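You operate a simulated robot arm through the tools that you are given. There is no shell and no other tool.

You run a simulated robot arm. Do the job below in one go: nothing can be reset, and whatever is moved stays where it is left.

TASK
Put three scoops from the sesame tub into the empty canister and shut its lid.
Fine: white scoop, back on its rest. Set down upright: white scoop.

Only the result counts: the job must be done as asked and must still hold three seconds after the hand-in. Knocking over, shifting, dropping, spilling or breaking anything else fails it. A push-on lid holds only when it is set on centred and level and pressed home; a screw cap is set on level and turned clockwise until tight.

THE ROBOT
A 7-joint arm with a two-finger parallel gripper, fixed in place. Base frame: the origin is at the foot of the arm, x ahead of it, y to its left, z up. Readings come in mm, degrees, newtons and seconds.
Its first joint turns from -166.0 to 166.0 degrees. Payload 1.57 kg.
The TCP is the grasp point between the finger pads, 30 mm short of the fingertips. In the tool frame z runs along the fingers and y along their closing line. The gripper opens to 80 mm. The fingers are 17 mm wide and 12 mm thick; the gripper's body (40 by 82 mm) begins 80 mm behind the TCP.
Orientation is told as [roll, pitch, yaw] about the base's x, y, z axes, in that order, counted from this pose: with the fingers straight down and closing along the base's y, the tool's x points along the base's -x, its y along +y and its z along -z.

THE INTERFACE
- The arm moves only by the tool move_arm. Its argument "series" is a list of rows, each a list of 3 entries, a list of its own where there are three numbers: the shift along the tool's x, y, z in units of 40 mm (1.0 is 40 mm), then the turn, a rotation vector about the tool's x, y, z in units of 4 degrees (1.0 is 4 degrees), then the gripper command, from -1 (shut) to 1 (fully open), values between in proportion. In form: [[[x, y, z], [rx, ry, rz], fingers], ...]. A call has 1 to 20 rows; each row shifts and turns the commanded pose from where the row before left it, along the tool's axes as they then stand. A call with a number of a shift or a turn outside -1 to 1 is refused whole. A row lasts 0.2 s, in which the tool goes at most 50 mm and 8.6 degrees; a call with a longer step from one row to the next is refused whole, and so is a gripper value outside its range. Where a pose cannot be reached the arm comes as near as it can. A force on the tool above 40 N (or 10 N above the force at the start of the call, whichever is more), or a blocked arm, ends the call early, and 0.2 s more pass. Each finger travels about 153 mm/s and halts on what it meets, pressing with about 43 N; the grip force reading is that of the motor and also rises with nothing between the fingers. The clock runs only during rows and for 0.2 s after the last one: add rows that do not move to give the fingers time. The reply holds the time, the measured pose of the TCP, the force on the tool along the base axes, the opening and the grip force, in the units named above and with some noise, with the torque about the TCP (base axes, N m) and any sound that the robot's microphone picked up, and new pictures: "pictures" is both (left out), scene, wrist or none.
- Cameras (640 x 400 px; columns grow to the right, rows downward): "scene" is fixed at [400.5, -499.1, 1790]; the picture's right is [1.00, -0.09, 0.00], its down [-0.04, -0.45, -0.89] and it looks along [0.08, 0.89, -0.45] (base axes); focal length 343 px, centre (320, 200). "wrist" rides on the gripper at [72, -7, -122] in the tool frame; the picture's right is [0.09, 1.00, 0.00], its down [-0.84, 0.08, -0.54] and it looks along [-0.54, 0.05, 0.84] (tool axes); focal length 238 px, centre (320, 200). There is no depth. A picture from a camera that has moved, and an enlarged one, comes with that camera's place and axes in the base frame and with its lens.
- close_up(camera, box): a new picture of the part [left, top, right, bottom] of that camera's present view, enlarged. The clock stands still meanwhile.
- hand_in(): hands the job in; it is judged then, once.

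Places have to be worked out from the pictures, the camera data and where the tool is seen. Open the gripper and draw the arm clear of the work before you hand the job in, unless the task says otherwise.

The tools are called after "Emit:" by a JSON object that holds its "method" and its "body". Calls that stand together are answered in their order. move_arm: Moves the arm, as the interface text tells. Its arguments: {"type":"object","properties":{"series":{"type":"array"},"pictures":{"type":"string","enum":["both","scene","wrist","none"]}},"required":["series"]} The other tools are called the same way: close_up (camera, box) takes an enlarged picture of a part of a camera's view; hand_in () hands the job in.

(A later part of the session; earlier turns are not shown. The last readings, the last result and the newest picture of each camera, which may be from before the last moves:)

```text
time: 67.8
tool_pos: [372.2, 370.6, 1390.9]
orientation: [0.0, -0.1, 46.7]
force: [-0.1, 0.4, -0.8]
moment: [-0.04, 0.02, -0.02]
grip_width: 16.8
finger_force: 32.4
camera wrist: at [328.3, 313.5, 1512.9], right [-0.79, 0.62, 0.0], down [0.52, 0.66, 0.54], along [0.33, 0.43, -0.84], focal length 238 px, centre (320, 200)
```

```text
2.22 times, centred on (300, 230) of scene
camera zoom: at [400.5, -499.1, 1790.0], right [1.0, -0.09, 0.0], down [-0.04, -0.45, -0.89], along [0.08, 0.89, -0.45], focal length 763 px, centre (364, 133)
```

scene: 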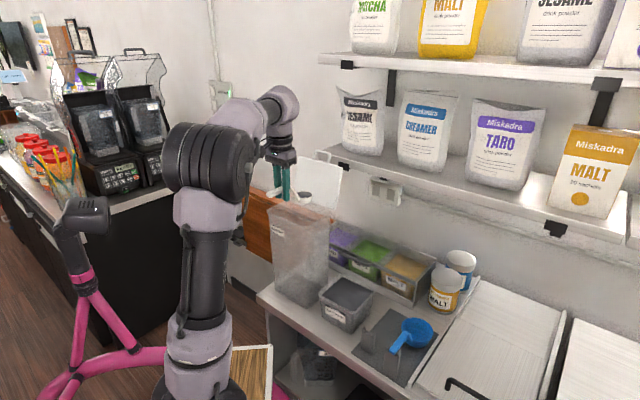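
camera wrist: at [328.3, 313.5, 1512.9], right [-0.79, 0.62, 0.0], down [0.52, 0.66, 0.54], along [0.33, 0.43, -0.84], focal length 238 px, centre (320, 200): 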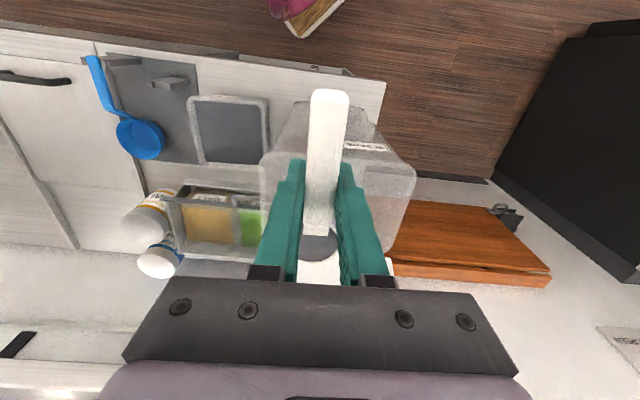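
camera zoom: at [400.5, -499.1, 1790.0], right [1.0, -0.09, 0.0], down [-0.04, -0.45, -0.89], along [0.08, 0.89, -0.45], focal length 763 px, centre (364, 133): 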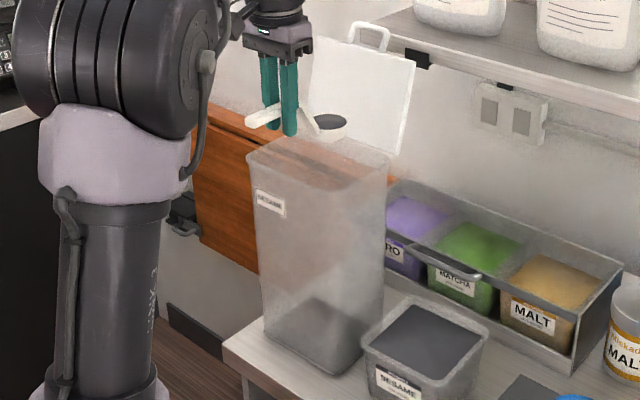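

Same spot as the first pour, bowl full and level. I lower 50 mm and roll; first 64°.

Emit:
{"method": "move_arm", "body": {"series": [[[0, 0, 0.3], [0, 0, 0], -1], [[0, 0, 0.5], [0, 0, 0], -1], [[0, 0, 0.45], [0, 0, 0], -1], [[0, 0, 0], [0, 0, 0], -1], [[0, 0, 0], [-1, 0, 0], -1], [[0, 0, 0], [-1, 0, 0], -1], [[0, 0, 0], [-1, 0, 0], -1], [[0, 0, 0], [-1, 0, 0], -1], [[0, 0, 0], [-1, 0, 0], -1], [[0, 0, 0], [-1, 0, 0], -1], [[0, 0, 0], [-1, 0, 0], -1], [[0, 0, 0], [-1, 0, 0], -1], [[0, 0, 0], [-1, 0, 0], -1], [[0, 0, 0], [-1, 0, 0], -1], [[0, 0, 0], [-1, 0, 0], -1], [[0, 0, 0], [-1, 0, 0], -1], [[0, 0, 0], [-1, 0, 0], -1], [[0, 0, 0], [-1, 0, 0], -1], [[0, 0, 0], [-1, 0, 0], -1], [[0, 0, 0], [-1, 0, 0], -1]], "pictures": "both"}}

Emit:
{"method": "move_arm", "body": {"series": [[[0, 0, 0], [-1, 0, 0], -1], [[0, 0, 0], [-1, 0, 0], -1], [[0, 0, 0], [-1, 0, 0], -1], [[0, 0, 0], [-1, 0, 0], -1], [[0, 0, 0], [-1, 0, 0], -1], [[0, 0, 0], [-1, 0, 0], -1], [[0, 0, 0], [-1, 0, 0], -1], [[0, 0, 0], [-1, 0, 0], -1], [[0, 0, 0], [-1, 0, 0], -1], [[0, 0, 0], [-1, 0, 0], -1], [[0, 0, 0], [-1, 0, 0], -1], [[0, 0, 0], [-1, 0, 0], -1], [[0, 0, 0], [0, 0, 0], -1], [[0, 0, 0], [0, 0, 0], -1]], "pictures": "both"}}

Emit:
{"method": "close_up", "body": {"camera": "wrist", "box": [200, 80, 460, 290]}}

```text
time: 72.0
tool_pos: [372.5, 368.7, 1341.9]
orientation: [64.1, 0.0, 46.7]
force: [0.3, -0.1, -0.5]
moment: [0.02, 0.03, -0.01]
grip_width: 16.9
finger_force: 31.6
camera wrist: at [405.2, 240.1, 1389.3], right [-0.38, 0.23, 0.9], down [0.9, 0.3, 0.31], along [-0.2, 0.93, -0.32], focal length 238 px, centre (320, 200)
```

scene: 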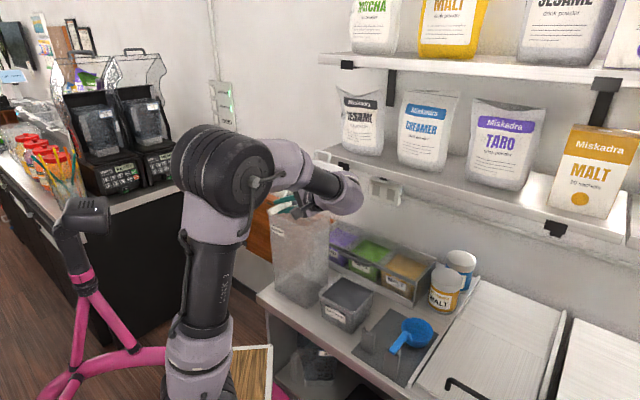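
wrist: 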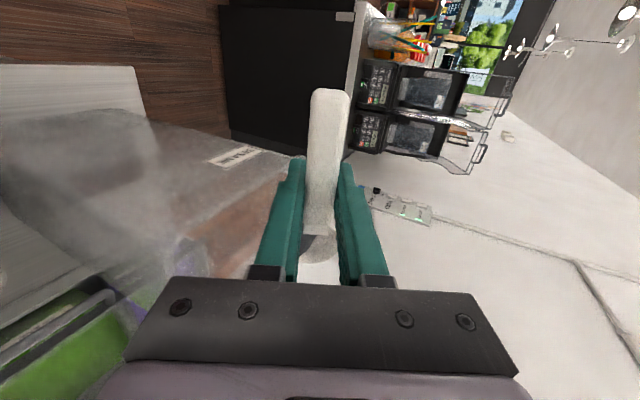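

```text
time: 75.0
tool_pos: [372.2, 369.8, 1341.9]
orientation: [112.0, -0.1, 46.8]
force: [0.0, 0.9, 0.1]
moment: [0.0, 0.01, 0.0]
grip_width: 16.9
finger_force: 32.6
camera wrist: at [403.4, 241.7, 1290.4], right [0.21, -0.32, 0.92], down [0.96, 0.25, -0.13], along [-0.18, 0.91, 0.36], focal length 238 px, centre (320, 200)
```

scene: 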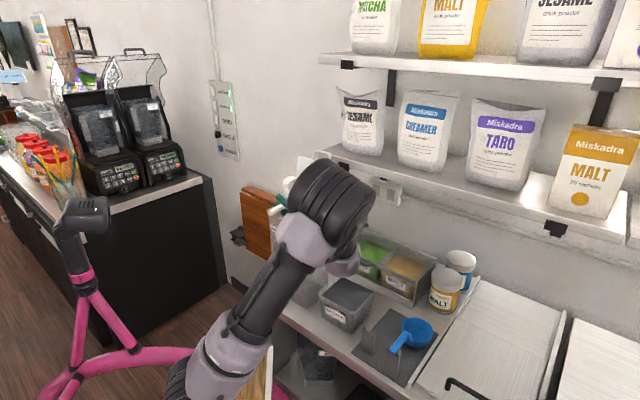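
wrist: 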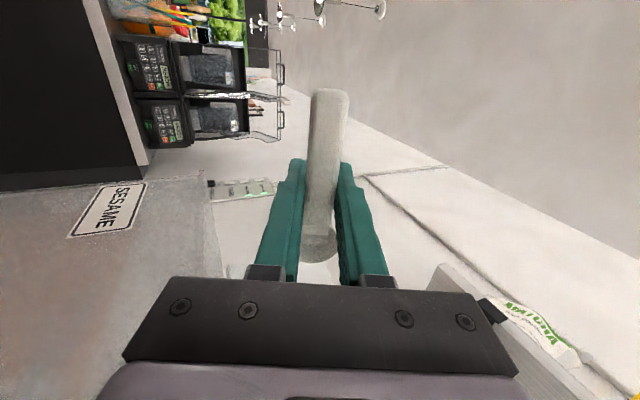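

```text
1.90 times, centred on (330, 185) of wrist
camera zoom: at [403.4, 241.7, 1290.4], right [0.21, -0.32, 0.92], down [0.96, 0.25, -0.13], along [-0.18, 0.91, 0.36], focal length 454 px, centre (301, 229)
```

zoom: 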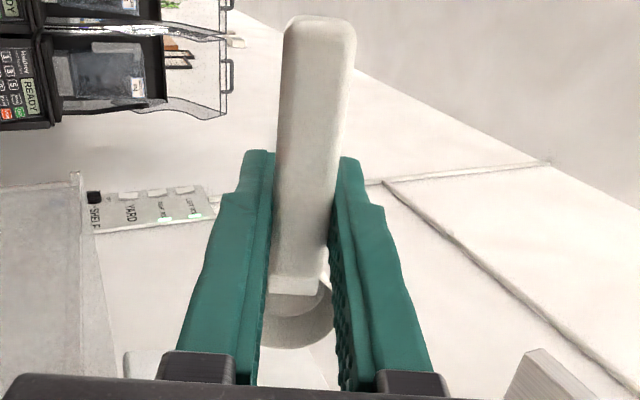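

Second load is emptied. I roll back upright, raise, and check the scene.

Emit:
{"method": "move_arm", "body": {"series": [[[0, 0, 0], [1, 0, 0], -1], [[0, 0, 0], [1, 0, 0], -1], [[0, 0, 0], [1, 0, 0], -1], [[0, 0, 0], [1, 0, 0], -1], [[0, 0, 0], [1, 0, 0], -1], [[0, 0, 0], [1, 0, 0], -1], [[0, 0, 0], [1, 0, 0], -1], [[0, 0, 0], [1, 0, 0], -1], [[0, 0, 0], [1, 0, 0], -1], [[0, 0, 0], [1, 0, 0], -1], [[0, 0, 0], [1, 0, 0], -1], [[0, 0, 0], [1, 0, 0], -1], [[0, 0, 0], [1, 0, 0], -1], [[0, 0, 0], [1, 0, 0], -1], [[0, 0, 0], [1, 0, 0], -1], [[0, 0, 0], [1, 0, 0], -1], [[0, 0, 0], [1, 0, 0], -1], [[0, 0, 0], [1, 0, 0], -1], [[0, 0, 0], [1, 0, 0], -1], [[0, 0, 0], [1, 0, 0], -1]], "pictures": "none"}}

Emit:
{"method": "move_arm", "body": {"series": [[[0, 0, 0], [1, 0, 0], -1], [[0, 0, 0], [1, 0, 0], -1], [[0, 0, 0], [1, 0, 0], -1], [[0, 0, 0], [1, 0, 0], -1], [[0, 0, 0], [1, 0, 0], -1], [[0, 0, 0], [1, 0, 0], -1], [[0, 0, 0], [1, 0, 0], -1], [[0, 0, 0], [1, 0, 0], -1], [[0, 0, -0.3], [0, 0, 0], -1], [[0, 0, -0.5], [0, 0, 0], -1], [[0, 0, -0.45], [0, 0, 0], -1], [[0, 0, 0], [0, 0, 0], -1]], "pictures": "both"}}

Emit:
{"method": "close_up", "body": {"camera": "scene", "box": [240, 140, 360, 320]}}

```text
time: 79.2
tool_pos: [371.8, 368.3, 1340.7]
orientation: [31.9, 0.1, 46.8]
force: [0.3, -0.1, -0.3]
moment: [0.0, 0.01, 0.05]
grip_width: 17.1
finger_force: 31.4
```

```text
time: 81.8
tool_pos: [372.5, 369.5, 1392.1]
orientation: [-0.1, 0.0, 46.7]
force: [0.1, -0.7, 0.2]
moment: [-0.03, 0.01, 0.05]
grip_width: 17.2
finger_force: 31.9
camera wrist: at [328.0, 312.9, 1514.6], right [-0.79, 0.61, 0.0], down [0.52, 0.66, 0.54], along [0.33, 0.43, -0.84], focal length 238 px, centre (320, 200)
```

scene: 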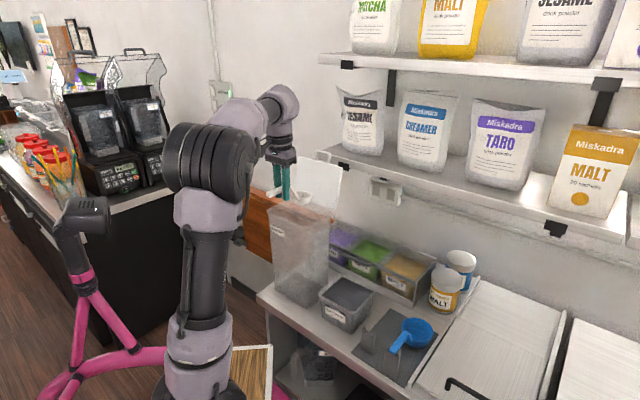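
wrist: 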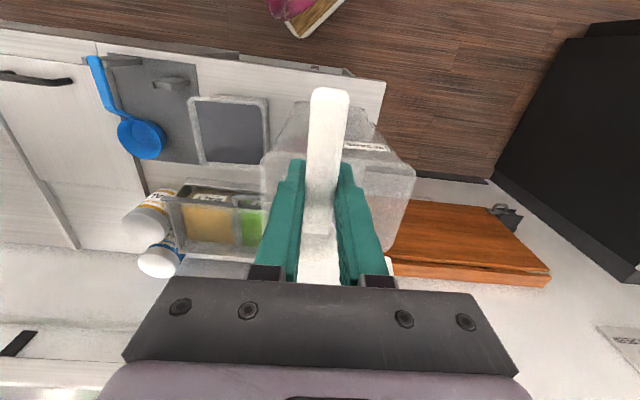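

```text
2.22 times, centred on (300, 230) of scene
camera zoom: at [400.5, -499.1, 1790.0], right [1.0, -0.09, 0.0], down [-0.04, -0.45, -0.89], along [0.08, 0.89, -0.45], focal length 763 px, centre (364, 133)
```

zoom: 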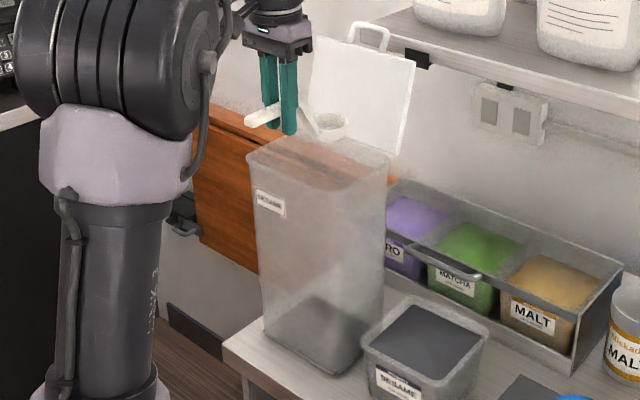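

Two scoops are in and nothing has spilled. I return over the tub for the third scoop.

Emit:
{"method": "move_arm", "body": {"series": [[[0, -0.3, 0], [0, 0, 0], -1], [[0, -0.6, 0], [0, 0, 0], -1], [[0.02, -0.8, 0], [0, 0, 0], -1], [[0.03, -0.9, 0], [0, 0, 0], -1], [[0.03, -0.8, 0], [0, 0, 0], -1], [[0, -0.5, 0], [0, 0, 0], -1], [[0, -0.25, 0], [0, 0, 0], -1], [[-0.1, 0, 0.4], [0, 0, 0], -1], [[-0.12, 0, 0.8], [0, 0, 0], -1], [[-0.12, 0, 0.9], [0, 0, 0], -1], [[-0.12, 0, 0.9], [0, 0, 0], -1], [[-0.12, 0, 0.9], [0, 0, 0], -1], [[-0.12, 0, 0.7], [0, 0, 0], -1], [[-0.1, 0, 0.45], [0, 0, 0], -1], [[0, 0, 0], [0, 0, 0], -1]], "pictures": "both"}}

Emit:
{"method": "close_up", "body": {"camera": "scene", "box": [290, 220, 410, 340]}}

```text
time: 85.0
tool_pos: [512.5, 277.4, 1187.9]
orientation: [0.0, 0.0, 46.8]
force: [-0.9, 0.5, 0.3]
moment: [0.04, -0.01, 0.03]
grip_width: 17.0
finger_force: 32.0
camera wrist: at [468.7, 220.5, 1310.3], right [-0.79, 0.62, 0.0], down [0.52, 0.66, 0.54], along [0.33, 0.43, -0.84], focal length 238 px, centre (320, 200)
```

scene: 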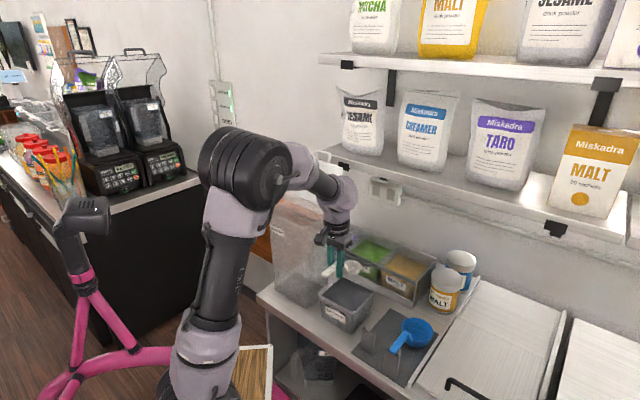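
wrist: 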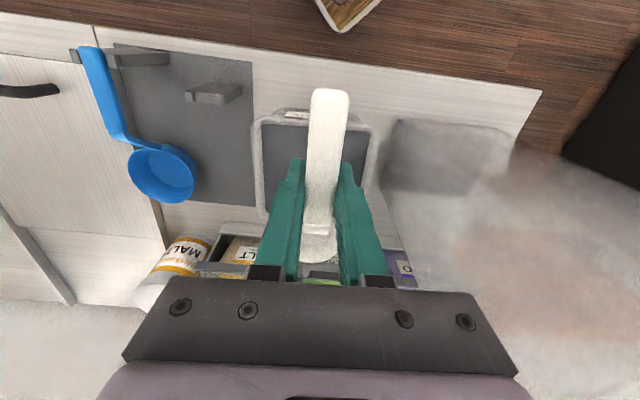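

```text
3.33 times, centred on (350, 280) of scene
camera zoom: at [400.5, -499.1, 1790.0], right [1.0, -0.09, 0.0], down [-0.04, -0.45, -0.89], along [0.08, 0.89, -0.45], focal length 1144 px, centre (220, -67)
```

zoom: 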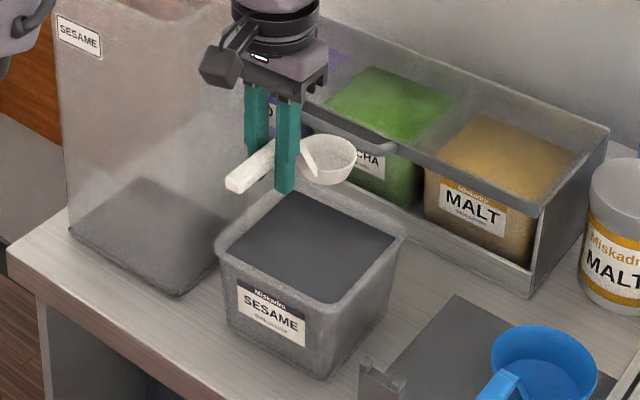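

Pose matches the earlier scoops. I tilt and lower into the powder for the third scoop.

Emit:
{"method": "move_arm", "body": {"series": [[[0, 0, 0], [0, 0.9375, 0], -1], [[0, 0, 0], [0, 0.9375, 0], -1], [[0, 0, 0], [0, 0.9375, 0], -1], [[0, 0, 0], [0, 0.9375, 0], -1], [[0, 0, 0], [0, 0.9375, 0], -1], [[0, 0, 0], [0, 0.9375, 0], -1], [[0, 0, 0], [0, 0.9375, 0], -1], [[0, 0, 0], [0, 0.9375, 0], -1], [[-0.23, 0, 0.4], [0, 0, 0], -1], [[-0.23, 0, 0.4], [0, 0, 0], -1], [[-0.133, 0, 0.231], [0, 0, 0], -1], [[-0.133, 0, 0.231], [0, 0, 0], -1], [[-0.133, 0, 0.231], [0, 0, 0], -1], [[0, 0, 0], [0, 0, 0], -1]], "pictures": "scene"}}

Emit:
{"method": "move_arm", "body": {"series": [[[-0.0054, 0, 0.1593], [0, -0.9375, 0], -1], [[0.0051, 0, 0.1593], [0, -0.9375, 0], -1], [[0.0155, 0, 0.1586], [0, -0.9375, 0], -1], [[0.0258, 0, 0.1573], [0, -0.9375, 0], -1], [[0.036, 0, 0.1552], [0, -0.9375, 0], -1], [[0.0461, 0, 0.1526], [0, -0.9375, 0], -1], [[0.056, 0, 0.1492], [0, -0.9375, 0], -1], [[0.0656, 0, 0.1452], [0, -0.9375, 0], -1], [[0, 0, 0], [0, 0, 0], -1], [[0, 0, -0.2], [0, 0, 0], -1], [[0, 0, -0.4], [0, 0, 0], -1], [[0, 0, -0.5], [0, 0, 0], -1], [[0, 0, -0.5], [0, 0, 0], -1], [[0, 0, -0.5], [0, 0, 0], -1], [[0, 0, -0.45], [0, 0, 0], -1], [[0, 0, -0.35], [0, 0, 0], -1], [[0, 0, 0], [0, 0, 0], -1]], "pictures": "both"}}

Emit:
{"method": "close_up", "body": {"camera": "scene", "box": [290, 220, 410, 340]}}

Emit:
{"method": "close_up", "body": {"camera": "wrist", "box": [230, 80, 410, 290]}}

```text
time: 88.0
tool_pos: [511.4, 277.2, 1120.7]
orientation: [0.0, 30.0, 46.6]
force: [0.0, -0.1, 0.2]
moment: [0.03, -0.02, -0.03]
grip_width: 17.0
finger_force: 32.0
```

scene: 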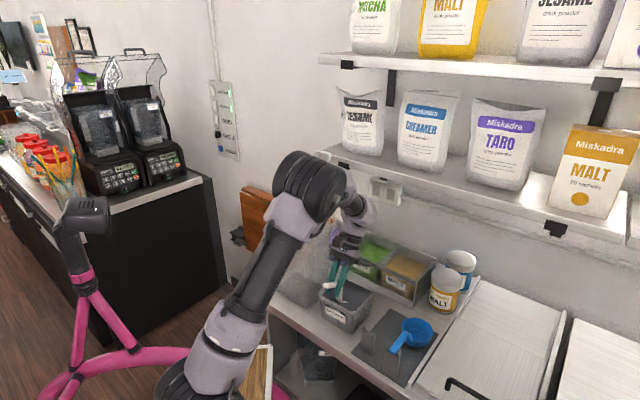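

```text
time: 91.6
tool_pos: [496.4, 259.6, 1191.7]
orientation: [0.0, 0.0, 46.8]
force: [-0.4, 0.7, -0.7]
moment: [-0.03, -0.01, -0.01]
grip_width: 17.1
finger_force: 31.9
camera wrist: at [452.6, 203.0, 1313.5], right [-0.79, 0.62, 0.0], down [0.52, 0.66, 0.54], along [0.33, 0.43, -0.84], focal length 238 px, centre (320, 200)
```

scene: 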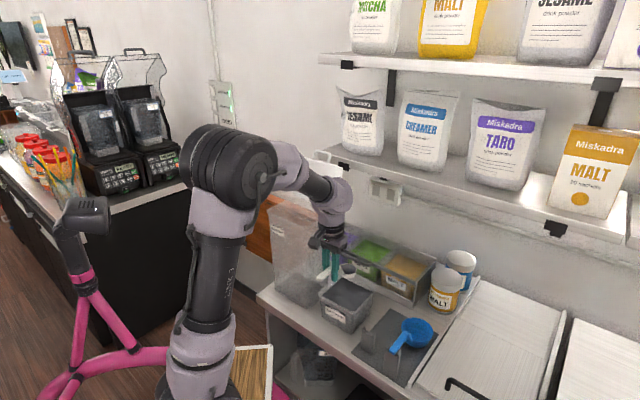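
wrist: 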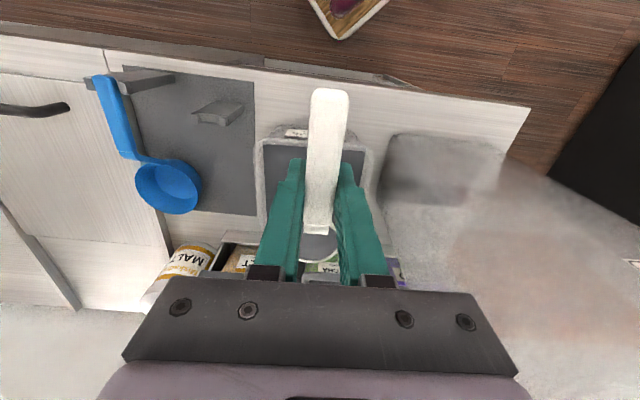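

```text
3.33 times, centred on (350, 280) of scene
camera zoom: at [400.5, -499.1, 1790.0], right [1.0, -0.09, 0.0], down [-0.04, -0.45, -0.89], along [0.08, 0.89, -0.45], focal length 1144 px, centre (220, -67)
```

zoom: 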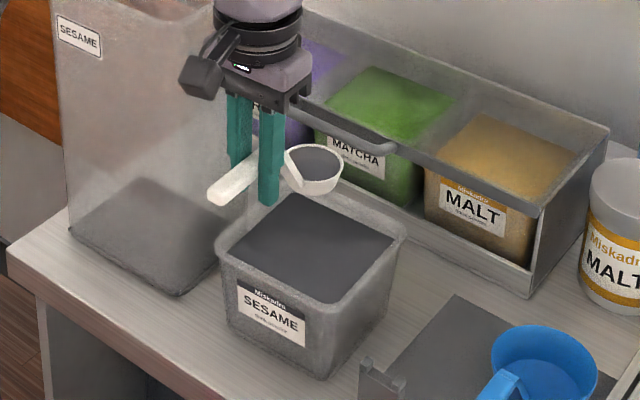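

```text
1.90 times, centred on (320, 185) of wrist
camera zoom: at [452.6, 203.0, 1313.5], right [-0.79, 0.62, 0.0], down [0.52, 0.66, 0.54], along [0.33, 0.43, -0.84], focal length 454 px, centre (320, 229)
```

zoom: 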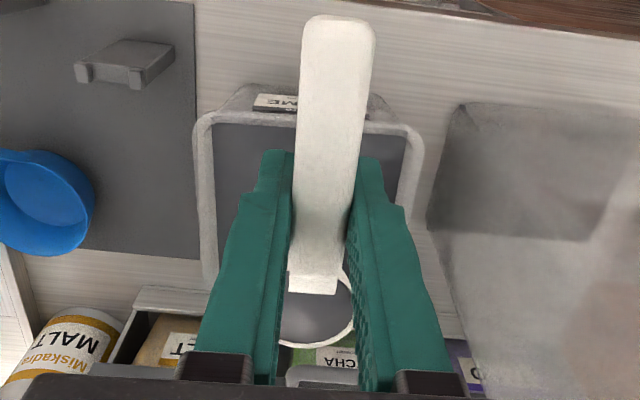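

Third scoop is full as well. I raise and carry it to the pour spot.

Emit:
{"method": "move_arm", "body": {"series": [[[0.02, 0, -0.3], [0, 0, 0], -1], [[0.03, 0, -0.6], [0, 0, 0], -1], [[0.04, 0, -0.8], [0, 0, 0], -1], [[0.04, 0, -0.8], [0, 0, 0], -1], [[0.04, 0, -0.8], [0, 0, 0], -1], [[0.03, 0, -0.8], [0, 0, 0], -1], [[0.02, 0, -0.6], [0, 0, 0], -1], [[0, 0, -0.3], [0, 0, 0], -1], [[0, 0.2, 0], [0, 0, 0], -1], [[0, 0.45, 0], [0, 0, 0], -1], [[-0.02, 0.65, 0], [0, 0, 0], -1], [[-0.02, 0.7, 0], [0, 0, 0], -1], [[-0.02, 0.7, 0], [0, 0, 0], -1], [[-0.02, 0.65, 0], [0, 0, 0], -1], [[0, 0.5, 0], [0, 0, 0], -1], [[0, 0.3, 0], [0, 0, 0], -1], [[0, 0, 0], [0, 0, 0], -1]], "pictures": "both"}}

Emit:
{"method": "close_up", "body": {"camera": "scene", "box": [240, 140, 360, 320]}}

```text
time: 95.2
tool_pos: [371.1, 369.5, 1392.1]
orientation: [0.1, 0.0, 46.7]
force: [0.7, 0.4, -0.8]
moment: [-0.04, 0.0, 0.0]
grip_width: 17.1
finger_force: 31.8
camera wrist: at [326.9, 312.4, 1514.8], right [-0.79, 0.62, 0.0], down [0.52, 0.66, 0.54], along [0.33, 0.43, -0.84], focal length 238 px, centre (320, 200)
```

scene: 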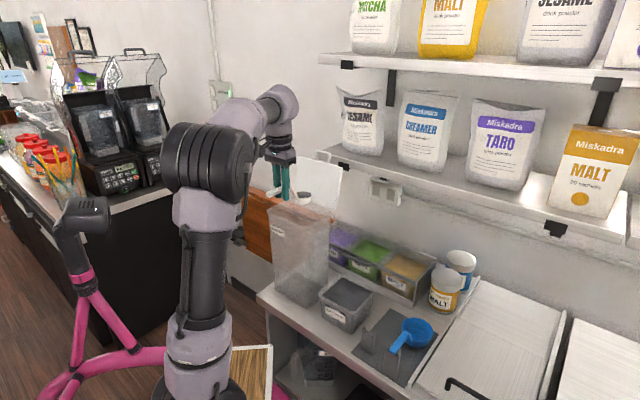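
wrist: 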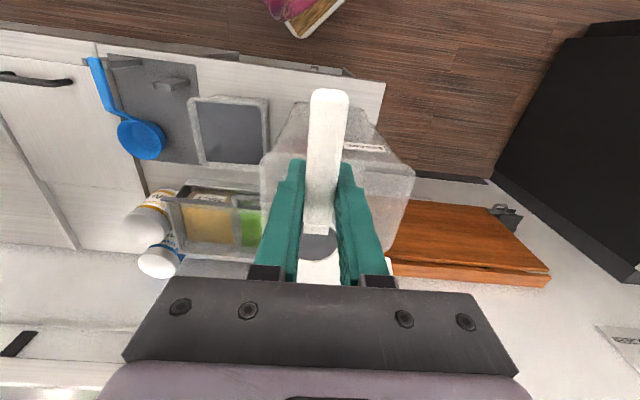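

```text
2.22 times, centred on (300, 230) of scene
camera zoom: at [400.5, -499.1, 1790.0], right [1.0, -0.09, 0.0], down [-0.04, -0.45, -0.89], along [0.08, 0.89, -0.45], focal length 763 px, centre (364, 133)
```

zoom: 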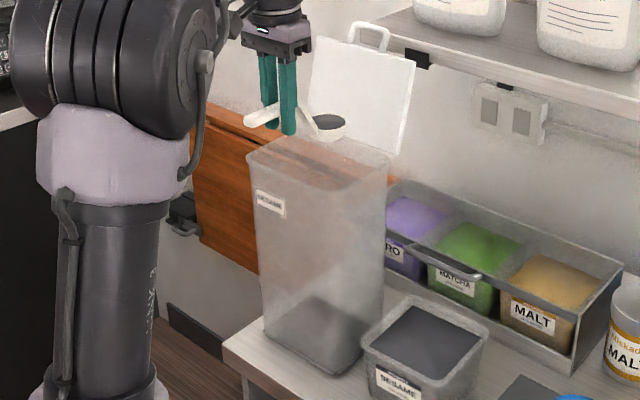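

At the same pour spot with a full bowl. I lower 50 mm and pour the third scoop.

Emit:
{"method": "move_arm", "body": {"series": [[[0, 0, 0.3], [0, 0, 0], -1], [[0, 0, 0.5], [0, 0, 0], -1], [[0, 0, 0.5], [0, 0, 0], -1], [[0, 0, 0], [0, 0, 0], -1], [[0, 0, 0], [-1, 0, 0], -1], [[0, 0, 0], [-1, 0, 0], -1], [[0, 0, 0], [-1, 0, 0], -1], [[0, 0, 0], [-1, 0, 0], -1], [[0, 0, 0], [-1, 0, 0], -1], [[0, 0, 0], [-1, 0, 0], -1], [[0, 0, 0], [-1, 0, 0], -1], [[0, 0, 0], [-1, 0, 0], -1], [[0, 0, 0], [-1, 0, 0], -1], [[0, 0, 0], [-1, 0, 0], -1], [[0, 0, 0], [-1, 0, 0], -1], [[0, 0, 0], [-1, 0, 0], -1], [[0, 0, 0], [-1, 0, 0], -1], [[0, 0, 0], [-1, 0, 0], -1], [[0, 0, 0], [-1, 0, 0], -1], [[0, 0, 0], [-1, 0, 0], -1]], "pictures": "wrist"}}

Emit:
{"method": "move_arm", "body": {"series": [[[0, 0, 0], [-1, 0, 0], -1], [[0, 0, 0], [-1, 0, 0], -1], [[0, 0, 0], [-1, 0, 0], -1], [[0, 0, 0], [-1, 0, 0], -1], [[0, 0, 0], [-1, 0, 0], -1], [[0, 0, 0], [-1, 0, 0], -1], [[0, 0, 0], [-1, 0, 0], -1], [[0, 0, 0], [-1, 0, 0], -1], [[0, 0, 0], [-1, 0, 0], -1], [[0, 0, 0], [-1, 0, 0], -1], [[0, 0, 0], [-1, 0, 0], -1], [[0, 0, 0], [-1, 0, 0], -1], [[0, 0, 0], [-1, 0, 0], -1], [[0, 0, 0], [0, 0, 0], -1], [[0, 0, 0], [0, 0, 0], -1]], "pictures": "both"}}

Emit:
{"method": "close_up", "body": {"camera": "wrist", "box": [200, 80, 460, 290]}}

```text
time: 99.4
tool_pos: [370.7, 368.7, 1339.6]
orientation: [64.1, -0.1, 46.7]
force: [-0.1, -0.7, -0.9]
moment: [0.0, -0.01, 0.0]
grip_width: 16.8
finger_force: 32.6
camera wrist: at [403.7, 239.8, 1387.8], right [-0.38, 0.23, 0.9], down [0.9, 0.3, 0.31], along [-0.2, 0.93, -0.32], focal length 238 px, centre (320, 200)
```

wrist: 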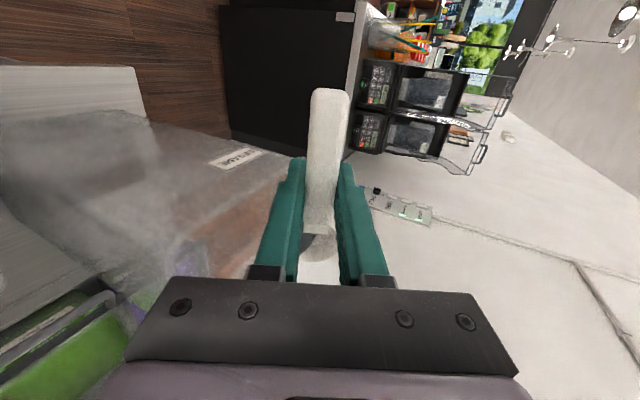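

```text
time: 102.6
tool_pos: [371.0, 367.5, 1340.5]
orientation: [116.0, 0.0, 46.8]
force: [-0.6, -1.1, -0.1]
moment: [-0.04, -0.02, 0.02]
grip_width: 17.0
finger_force: 32.0
camera wrist: at [399.9, 243.3, 1281.0], right [0.26, -0.37, 0.89], down [0.95, 0.25, -0.17], along [-0.16, 0.9, 0.41], focal length 238 px, centre (320, 200)
```

scene: 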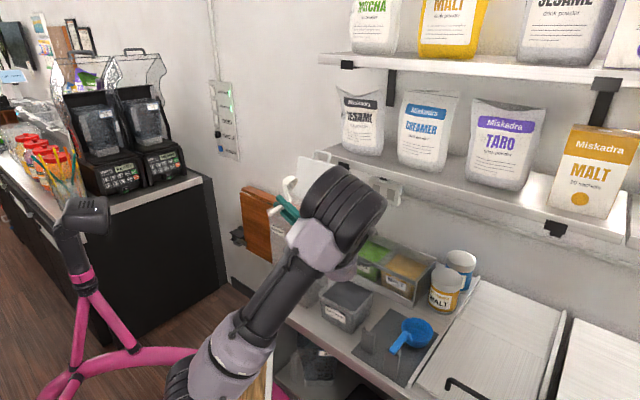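
wrist: 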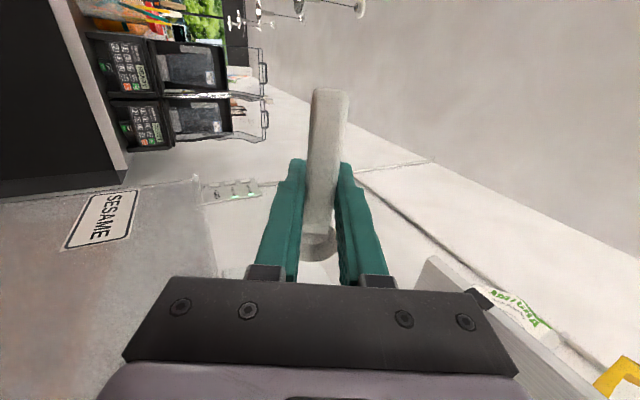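

```text
1.90 times, centred on (330, 185) of wrist
camera zoom: at [399.9, 243.3, 1281.0], right [0.26, -0.37, 0.89], down [0.95, 0.25, -0.17], along [-0.16, 0.9, 0.41], focal length 454 px, centre (301, 229)
```

zoom: 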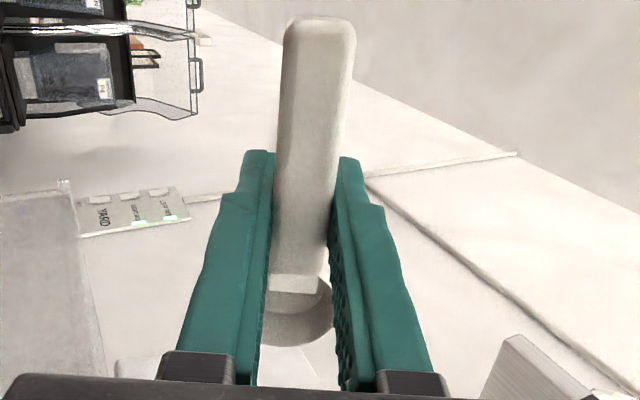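

The bowl is empty after the third pour. I roll back upright (29 rows) and raise the scoop.

Emit:
{"method": "move_arm", "body": {"series": [[[0, 0, 0], [1, 0, 0], -1], [[0, 0, 0], [1, 0, 0], -1], [[0, 0, 0], [1, 0, 0], -1], [[0, 0, 0], [1, 0, 0], -1], [[0, 0, 0], [1, 0, 0], -1], [[0, 0, 0], [1, 0, 0], -1], [[0, 0, 0], [1, 0, 0], -1], [[0, 0, 0], [1, 0, 0], -1], [[0, 0, 0], [1, 0, 0], -1], [[0, 0, 0], [1, 0, 0], -1], [[0, 0, 0], [1, 0, 0], -1], [[0, 0, 0], [1, 0, 0], -1], [[0, 0, 0], [1, 0, 0], -1], [[0, 0, 0], [1, 0, 0], -1], [[0, 0, 0], [1, 0, 0], -1], [[0, 0, 0], [1, 0, 0], -1], [[0, 0, 0], [1, 0, 0], -1], [[0, 0, 0], [1, 0, 0], -1], [[0, 0, 0], [1, 0, 0], -1], [[0, 0, 0], [1, 0, 0], -1]], "pictures": "none"}}

Emit:
{"method": "move_arm", "body": {"series": [[[0, 0, 0], [1, 0, 0], -1], [[0, 0, 0], [1, 0, 0], -1], [[0, 0, 0], [1, 0, 0], -1], [[0, 0, 0], [1, 0, 0], -1], [[0, 0, 0], [1, 0, 0], -1], [[0, 0, 0], [1, 0, 0], -1], [[0, 0, 0], [1, 0, 0], -1], [[0, 0, 0], [1, 0, 0], -1], [[0, 0, 0], [1, 0, 0], -1], [[0, 0, -0.3], [0, 0, 0], -1], [[0, 0, -0.5], [0, 0, 0], -1], [[0, 0, -0.5], [0, 0, 0], -1], [[0, 0, 0], [0, 0, 0], -1]], "pictures": "both"}}

Emit:
{"method": "close_up", "body": {"camera": "scene", "box": [240, 140, 360, 320]}}

Emit:
{"method": "close_up", "body": {"camera": "wrist", "box": [200, 80, 460, 290]}}

```text
time: 106.8
tool_pos: [370.3, 367.5, 1339.8]
orientation: [36.0, 0.0, 46.7]
force: [1.0, 0.1, -0.9]
moment: [-0.02, 0.0, 0.04]
grip_width: 17.1
finger_force: 31.9
```

```text
time: 109.6
tool_pos: [371.5, 369.2, 1390.4]
orientation: [-0.1, -0.1, 46.8]
force: [-0.6, -0.5, -0.7]
moment: [-0.01, 0.02, 0.01]
grip_width: 17.1
finger_force: 32.1
camera wrist: at [326.5, 312.6, 1513.2], right [-0.79, 0.61, 0.0], down [0.52, 0.66, 0.54], along [0.33, 0.43, -0.84], focal length 238 px, centre (320, 200)
```

scene: 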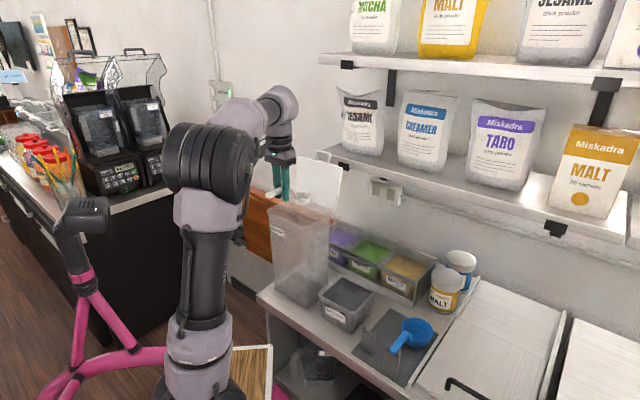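
wrist: 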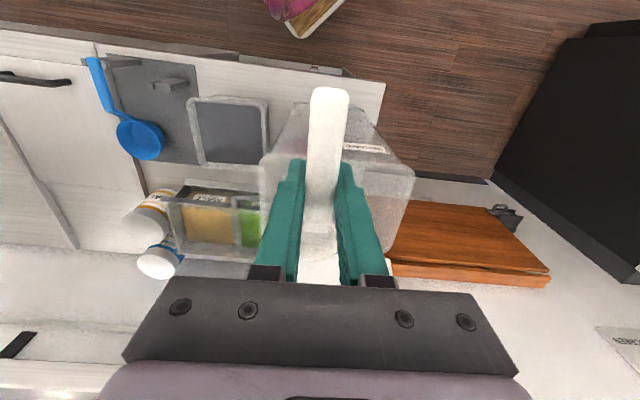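

```text
2.22 times, centred on (300, 230) of scene
camera zoom: at [400.5, -499.1, 1790.0], right [1.0, -0.09, 0.0], down [-0.04, -0.45, -0.89], along [0.08, 0.89, -0.45], focal length 763 px, centre (364, 133)
```

zoom: 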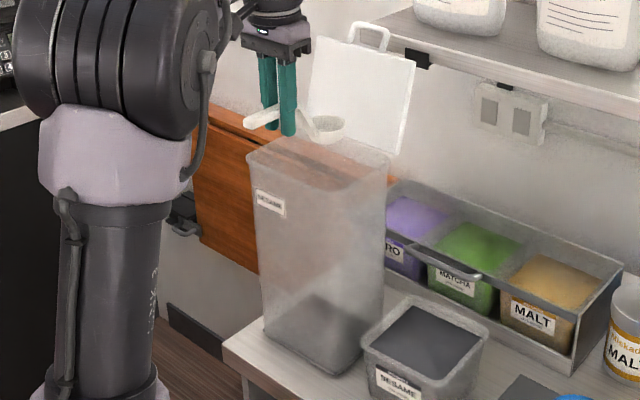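

```text
1.90 times, centred on (330, 185) of wrist
camera zoom: at [326.5, 312.6, 1513.2], right [-0.79, 0.61, 0.0], down [0.52, 0.66, 0.54], along [0.33, 0.43, -0.84], focal length 454 px, centre (301, 229)
```

zoom: 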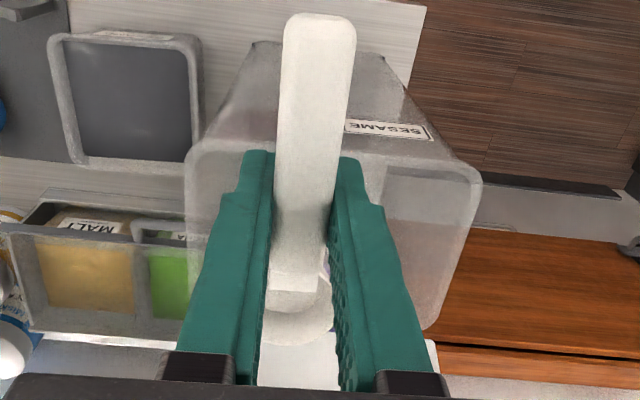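

All three scoops are in. I now carry the empty scoop back toward its rest: 296 mm sideways and 64 mm forward in tool terms, then down to 160 mm above the original grasp height.

Emit:
{"method": "move_arm", "body": {"series": [[[-0.145, -0.3, 0], [0, 0, 0], -1], [[-0.145, -0.6, 0], [0, 0, 0], -1], [[-0.145, -0.8, 0], [0, 0, 0], -1], [[-0.145, -0.9, 0], [0, 0, 0], -1], [[-0.145, -0.9, 0], [0, 0, 0], -1], [[-0.145, -0.9, 0], [0, 0, 0], -1], [[-0.145, -0.9, 0], [0, 0, 0], -1], [[-0.145, -0.9, 0], [0, 0, 0], -1], [[-0.145, -0.6, 0], [0, 0, 0], -1], [[-0.145, -0.4, 0], [0, 0, 0], -1], [[-0.145, -0.2, 0], [0, 0, 0], -1], [[0, 0, 0.4], [0, 0, 0], -1], [[0, 0, 0.8], [0, 0, 0], -1], [[0, 0, 1], [0, 0, 0], -1], [[0, 0, 1], [0, 0, 0], -1], [[0, 0, 1], [0, 0, 0], -1], [[0, 0, 0.5], [0, 0, 0], -1], [[0, 0, 0.4], [0, 0, 0], -1], [[0, 0, 0], [0, 0, 0], -1]], "pictures": "both"}}

Emit:
{"method": "close_up", "body": {"camera": "wrist", "box": [200, 20, 400, 290]}}

Emit:
{"method": "close_up", "body": {"camera": "scene", "box": [320, 210, 440, 350]}}

```text
time: 113.6
tool_pos: [631.3, 213.0, 1188.6]
orientation: [0.0, 0.0, 46.8]
force: [0.1, 1.4, -0.1]
moment: [0.04, -0.02, 0.06]
grip_width: 17.1
finger_force: 32.3
camera wrist: at [586.6, 155.7, 1310.9], right [-0.79, 0.61, 0.0], down [0.52, 0.66, 0.54], along [0.33, 0.43, -0.84], focal length 238 px, centre (320, 200)
```

scene: 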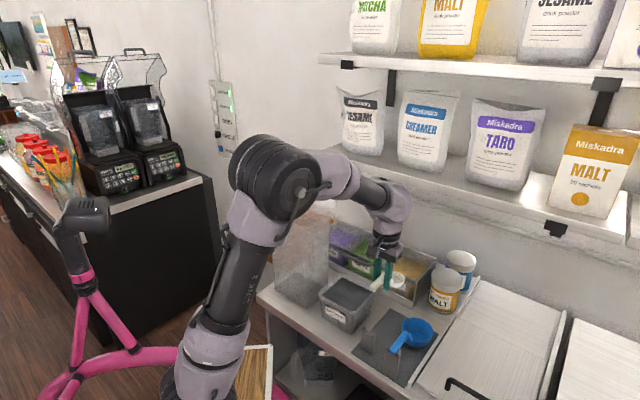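
wrist: 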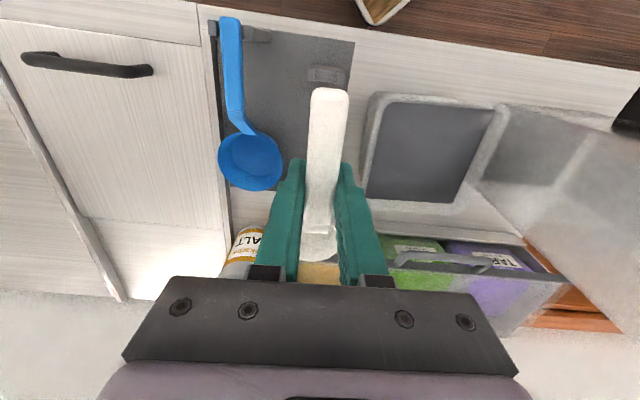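

```text
1.48 times, centred on (300, 155) of wrist
camera zoom: at [586.6, 155.7, 1310.9], right [-0.79, 0.61, 0.0], down [0.52, 0.66, 0.54], along [0.33, 0.43, -0.84], focal length 353 px, centre (350, 267)
```

zoom: 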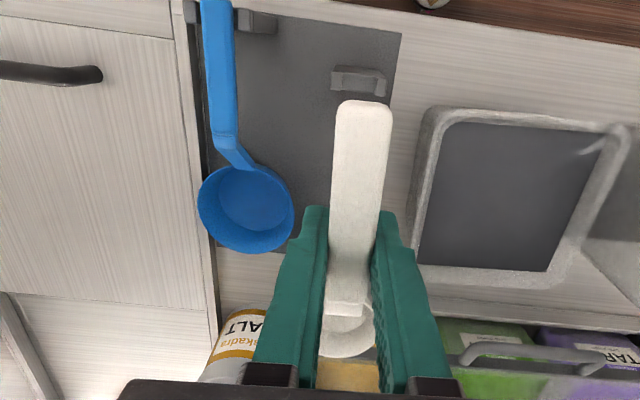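

```text
2.86 times, centred on (380, 280) of scene
camera zoom: at [400.5, -499.1, 1790.0], right [1.0, -0.09, 0.0], down [-0.04, -0.45, -0.89], along [0.08, 0.89, -0.45], focal length 980 px, centre (149, -29)
```

zoom: 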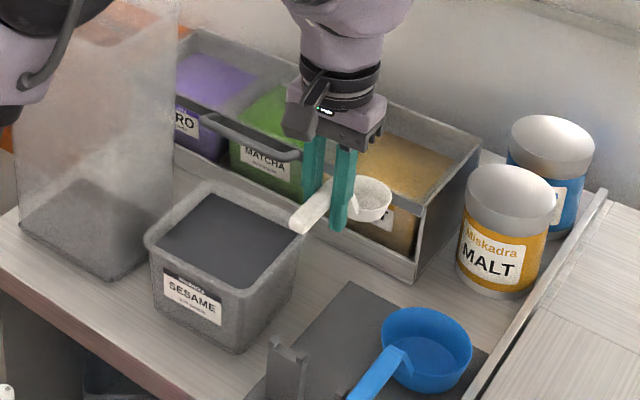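

The pose over the rest matches the original lift exactly. I lower to ~16 mm above the resting height and check the alignment with the notch.

Emit:
{"method": "move_arm", "body": {"series": [[[0, 0, 0.4], [0, 0, 0], -1], [[0, 0, 0.8], [0, 0, 0], -1], [[0, 0, 0.8], [0, 0, 0], -1], [[0, 0, 0.8], [0, 0, 0], -1], [[0, 0, 0.5], [0, 0, 0], -1], [[0, 0, 0.3], [0, 0, 0], -1], [[0, 0, 0], [0, 0, 0], -1]], "pictures": "both"}}

Emit:
{"method": "close_up", "body": {"camera": "wrist", "box": [250, 50, 400, 280]}}

Emit:
{"method": "close_up", "body": {"camera": "scene", "box": [340, 270, 430, 360]}}

```text
time: 115.2
tool_pos: [630.0, 211.5, 1043.1]
orientation: [-0.1, -0.1, 46.7]
force: [-0.7, -0.1, -0.9]
moment: [-0.03, -0.02, -0.03]
grip_width: 16.9
finger_force: 31.8
camera wrist: at [586.0, 155.8, 1166.1], right [-0.79, 0.62, 0.0], down [0.52, 0.66, 0.54], along [0.33, 0.43, -0.84], focal length 238 px, centre (320, 200)
```

scene: 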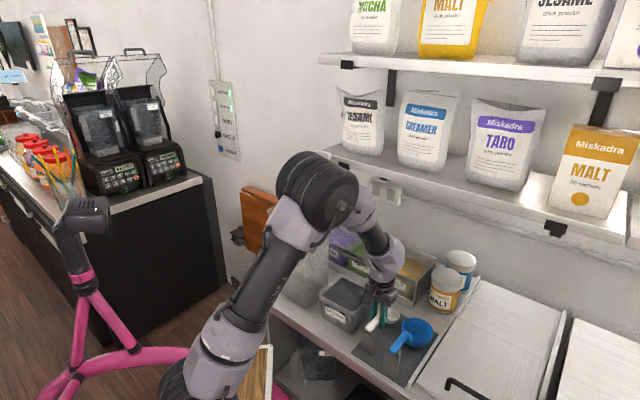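
wrist: 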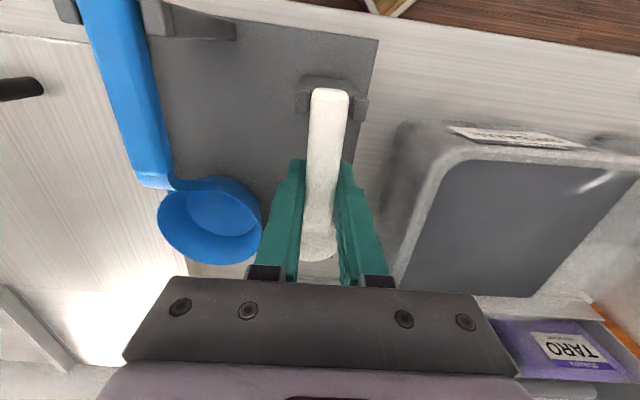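

```text
1.74 times, centred on (325, 165) of wrist
camera zoom: at [586.0, 155.8, 1166.1], right [-0.79, 0.62, 0.0], down [0.52, 0.66, 0.54], along [0.33, 0.43, -0.84], focal length 414 px, centre (311, 261)
```

zoom: 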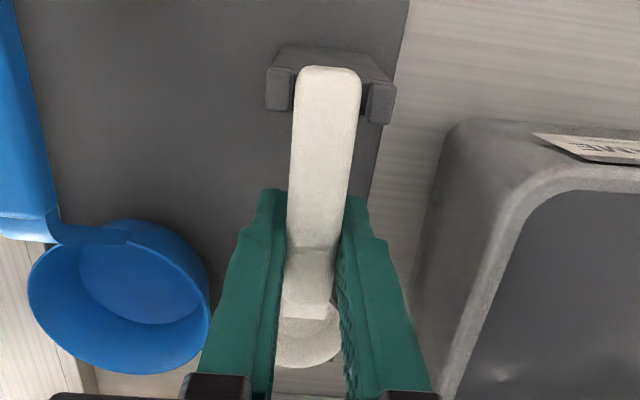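

```text
4.44 times, centred on (385, 315) of scene
camera zoom: at [400.5, -499.1, 1790.0], right [1.0, -0.09, 0.0], down [-0.04, -0.45, -0.89], along [0.08, 0.89, -0.45], focal length 1525 px, centre (31, -311)
```

zoom: 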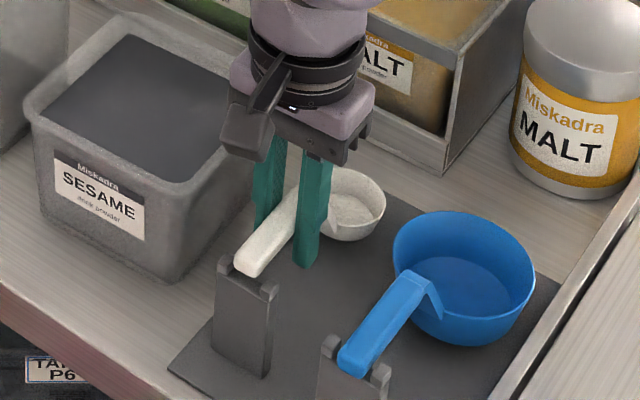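

The handle end hovers centred between the two ears of the rest. I lower the last 16 mm slowly, watching the force.

Emit:
{"method": "move_arm", "body": {"series": [[[0, 0, 0.1], [0, 0, 0], -1], [[0, 0, 0.1], [0, 0, 0], -1], [[0, 0, 0.1], [0, 0, 0], -1], [[0, 0, 0.05], [0, 0, 0], -1], [[0, 0, 0], [0, 0, 0], -1]], "pictures": "both"}}

Emit:
{"method": "close_up", "body": {"camera": "wrist", "box": [250, 50, 400, 280]}}

Emit:
{"method": "close_up", "body": {"camera": "scene", "box": [340, 270, 430, 360]}}

```text
time: 116.4
tool_pos: [630.1, 211.2, 1031.3]
orientation: [-0.1, -0.1, 46.9]
force: [-2.0, -1.0, 11.2]
moment: [0.7, -0.61, 0.06]
grip_width: 17.0
finger_force: 31.5
camera wrist: at [585.8, 155.2, 1153.1], right [-0.79, 0.61, 0.0], down [0.52, 0.66, 0.54], along [0.33, 0.43, -0.84], focal length 238 px, centre (320, 200)
```

scene: 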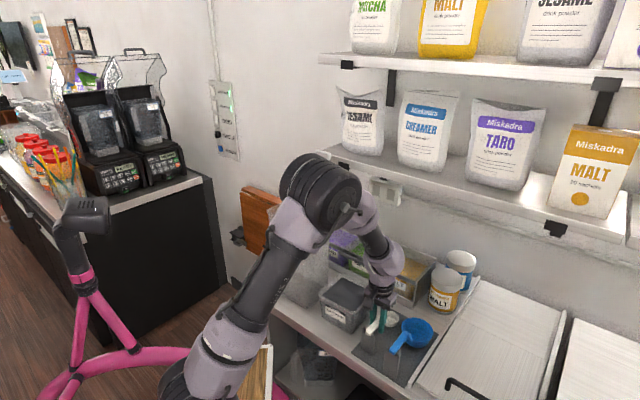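
wrist: 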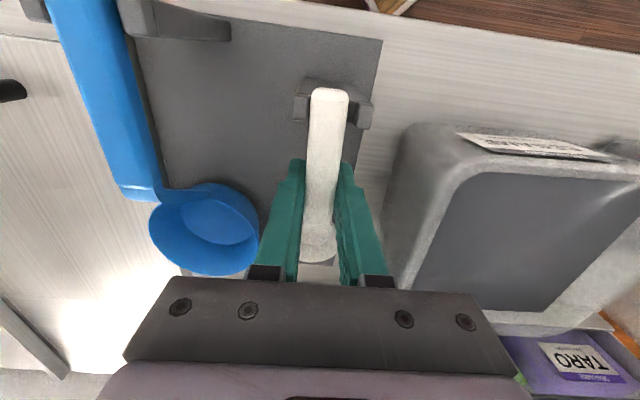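

```text
1.74 times, centred on (325, 165) of wrist
camera zoom: at [585.8, 155.2, 1153.1], right [-0.79, 0.61, 0.0], down [0.52, 0.66, 0.54], along [0.33, 0.43, -0.84], focal length 414 px, centre (311, 261)
```

zoom: 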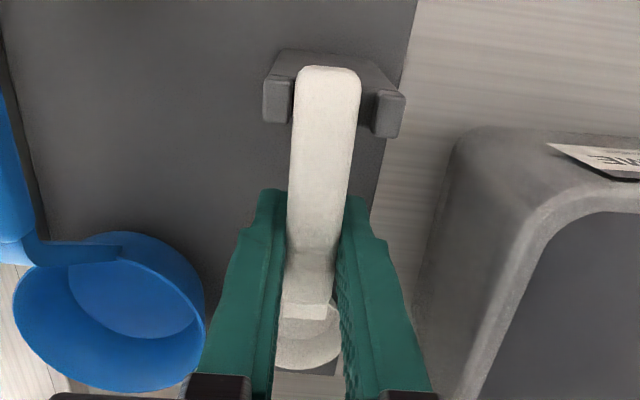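

```text
4.44 times, centred on (385, 315) of scene
camera zoom: at [400.5, -499.1, 1790.0], right [1.0, -0.09, 0.0], down [-0.04, -0.45, -0.89], along [0.08, 0.89, -0.45], focal length 1525 px, centre (31, -311)
```

zoom: 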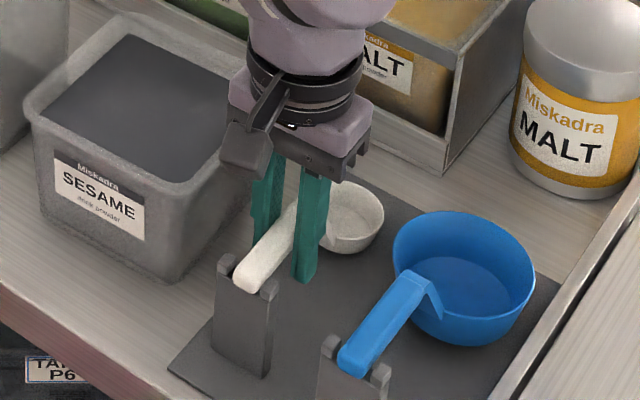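

The 11 N reaction and its moment place the contact ~84 mm ahead of the grip, i.e. the bowl touches the mat first—the scoop has pitched ~2–3° nose-down in the grip. I tilt nose-up 2.4° to level it and then ease down.

Emit:
{"method": "move_arm", "body": {"series": [[[0, 0, 0], [0, -0.3, 0], -1], [[0, 0, 0], [0, -0.3, 0], -1], [[0, 0, 0.05], [0, 0, 0], -1], [[0, 0, 0], [0, 0, 0], -1]], "pictures": "both"}}

Emit:
{"method": "close_up", "body": {"camera": "scene", "box": [340, 270, 430, 360]}}

```text
time: 117.4
tool_pos: [630.9, 211.8, 1029.5]
orientation: [0.0, -2.5, 46.8]
force: [-4.3, -3.1, 25.4]
moment: [0.03, -0.04, 0.0]
grip_width: 16.9
finger_force: 32.3
camera wrist: at [582.6, 151.6, 1147.5], right [-0.79, 0.62, 0.0], down [0.5, 0.64, 0.58], along [0.36, 0.45, -0.82], focal length 238 px, centre (320, 200)
```

scene: 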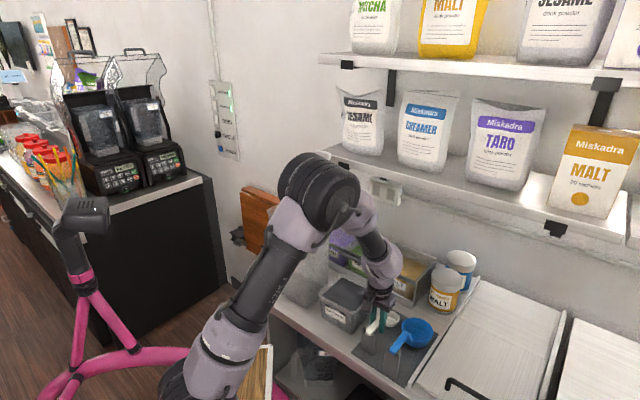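
wrist: 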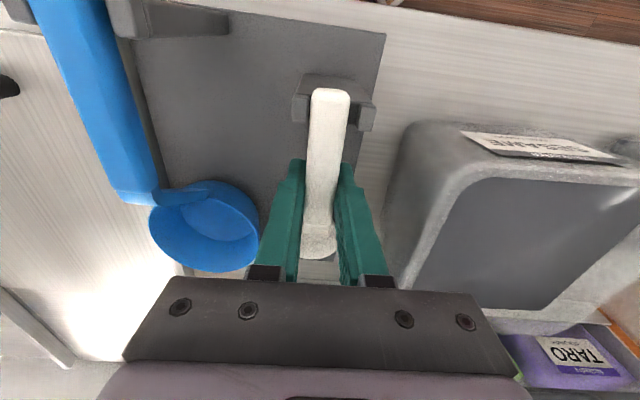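

```text
4.44 times, centred on (385, 315) of scene
camera zoom: at [400.5, -499.1, 1790.0], right [1.0, -0.09, 0.0], down [-0.04, -0.45, -0.89], along [0.08, 0.89, -0.45], focal length 1525 px, centre (31, -311)
```

zoom: 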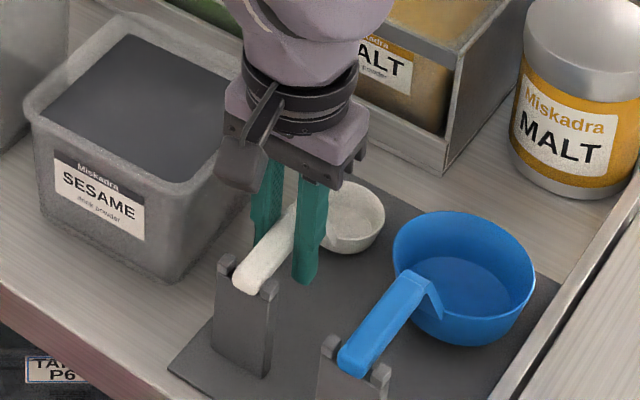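

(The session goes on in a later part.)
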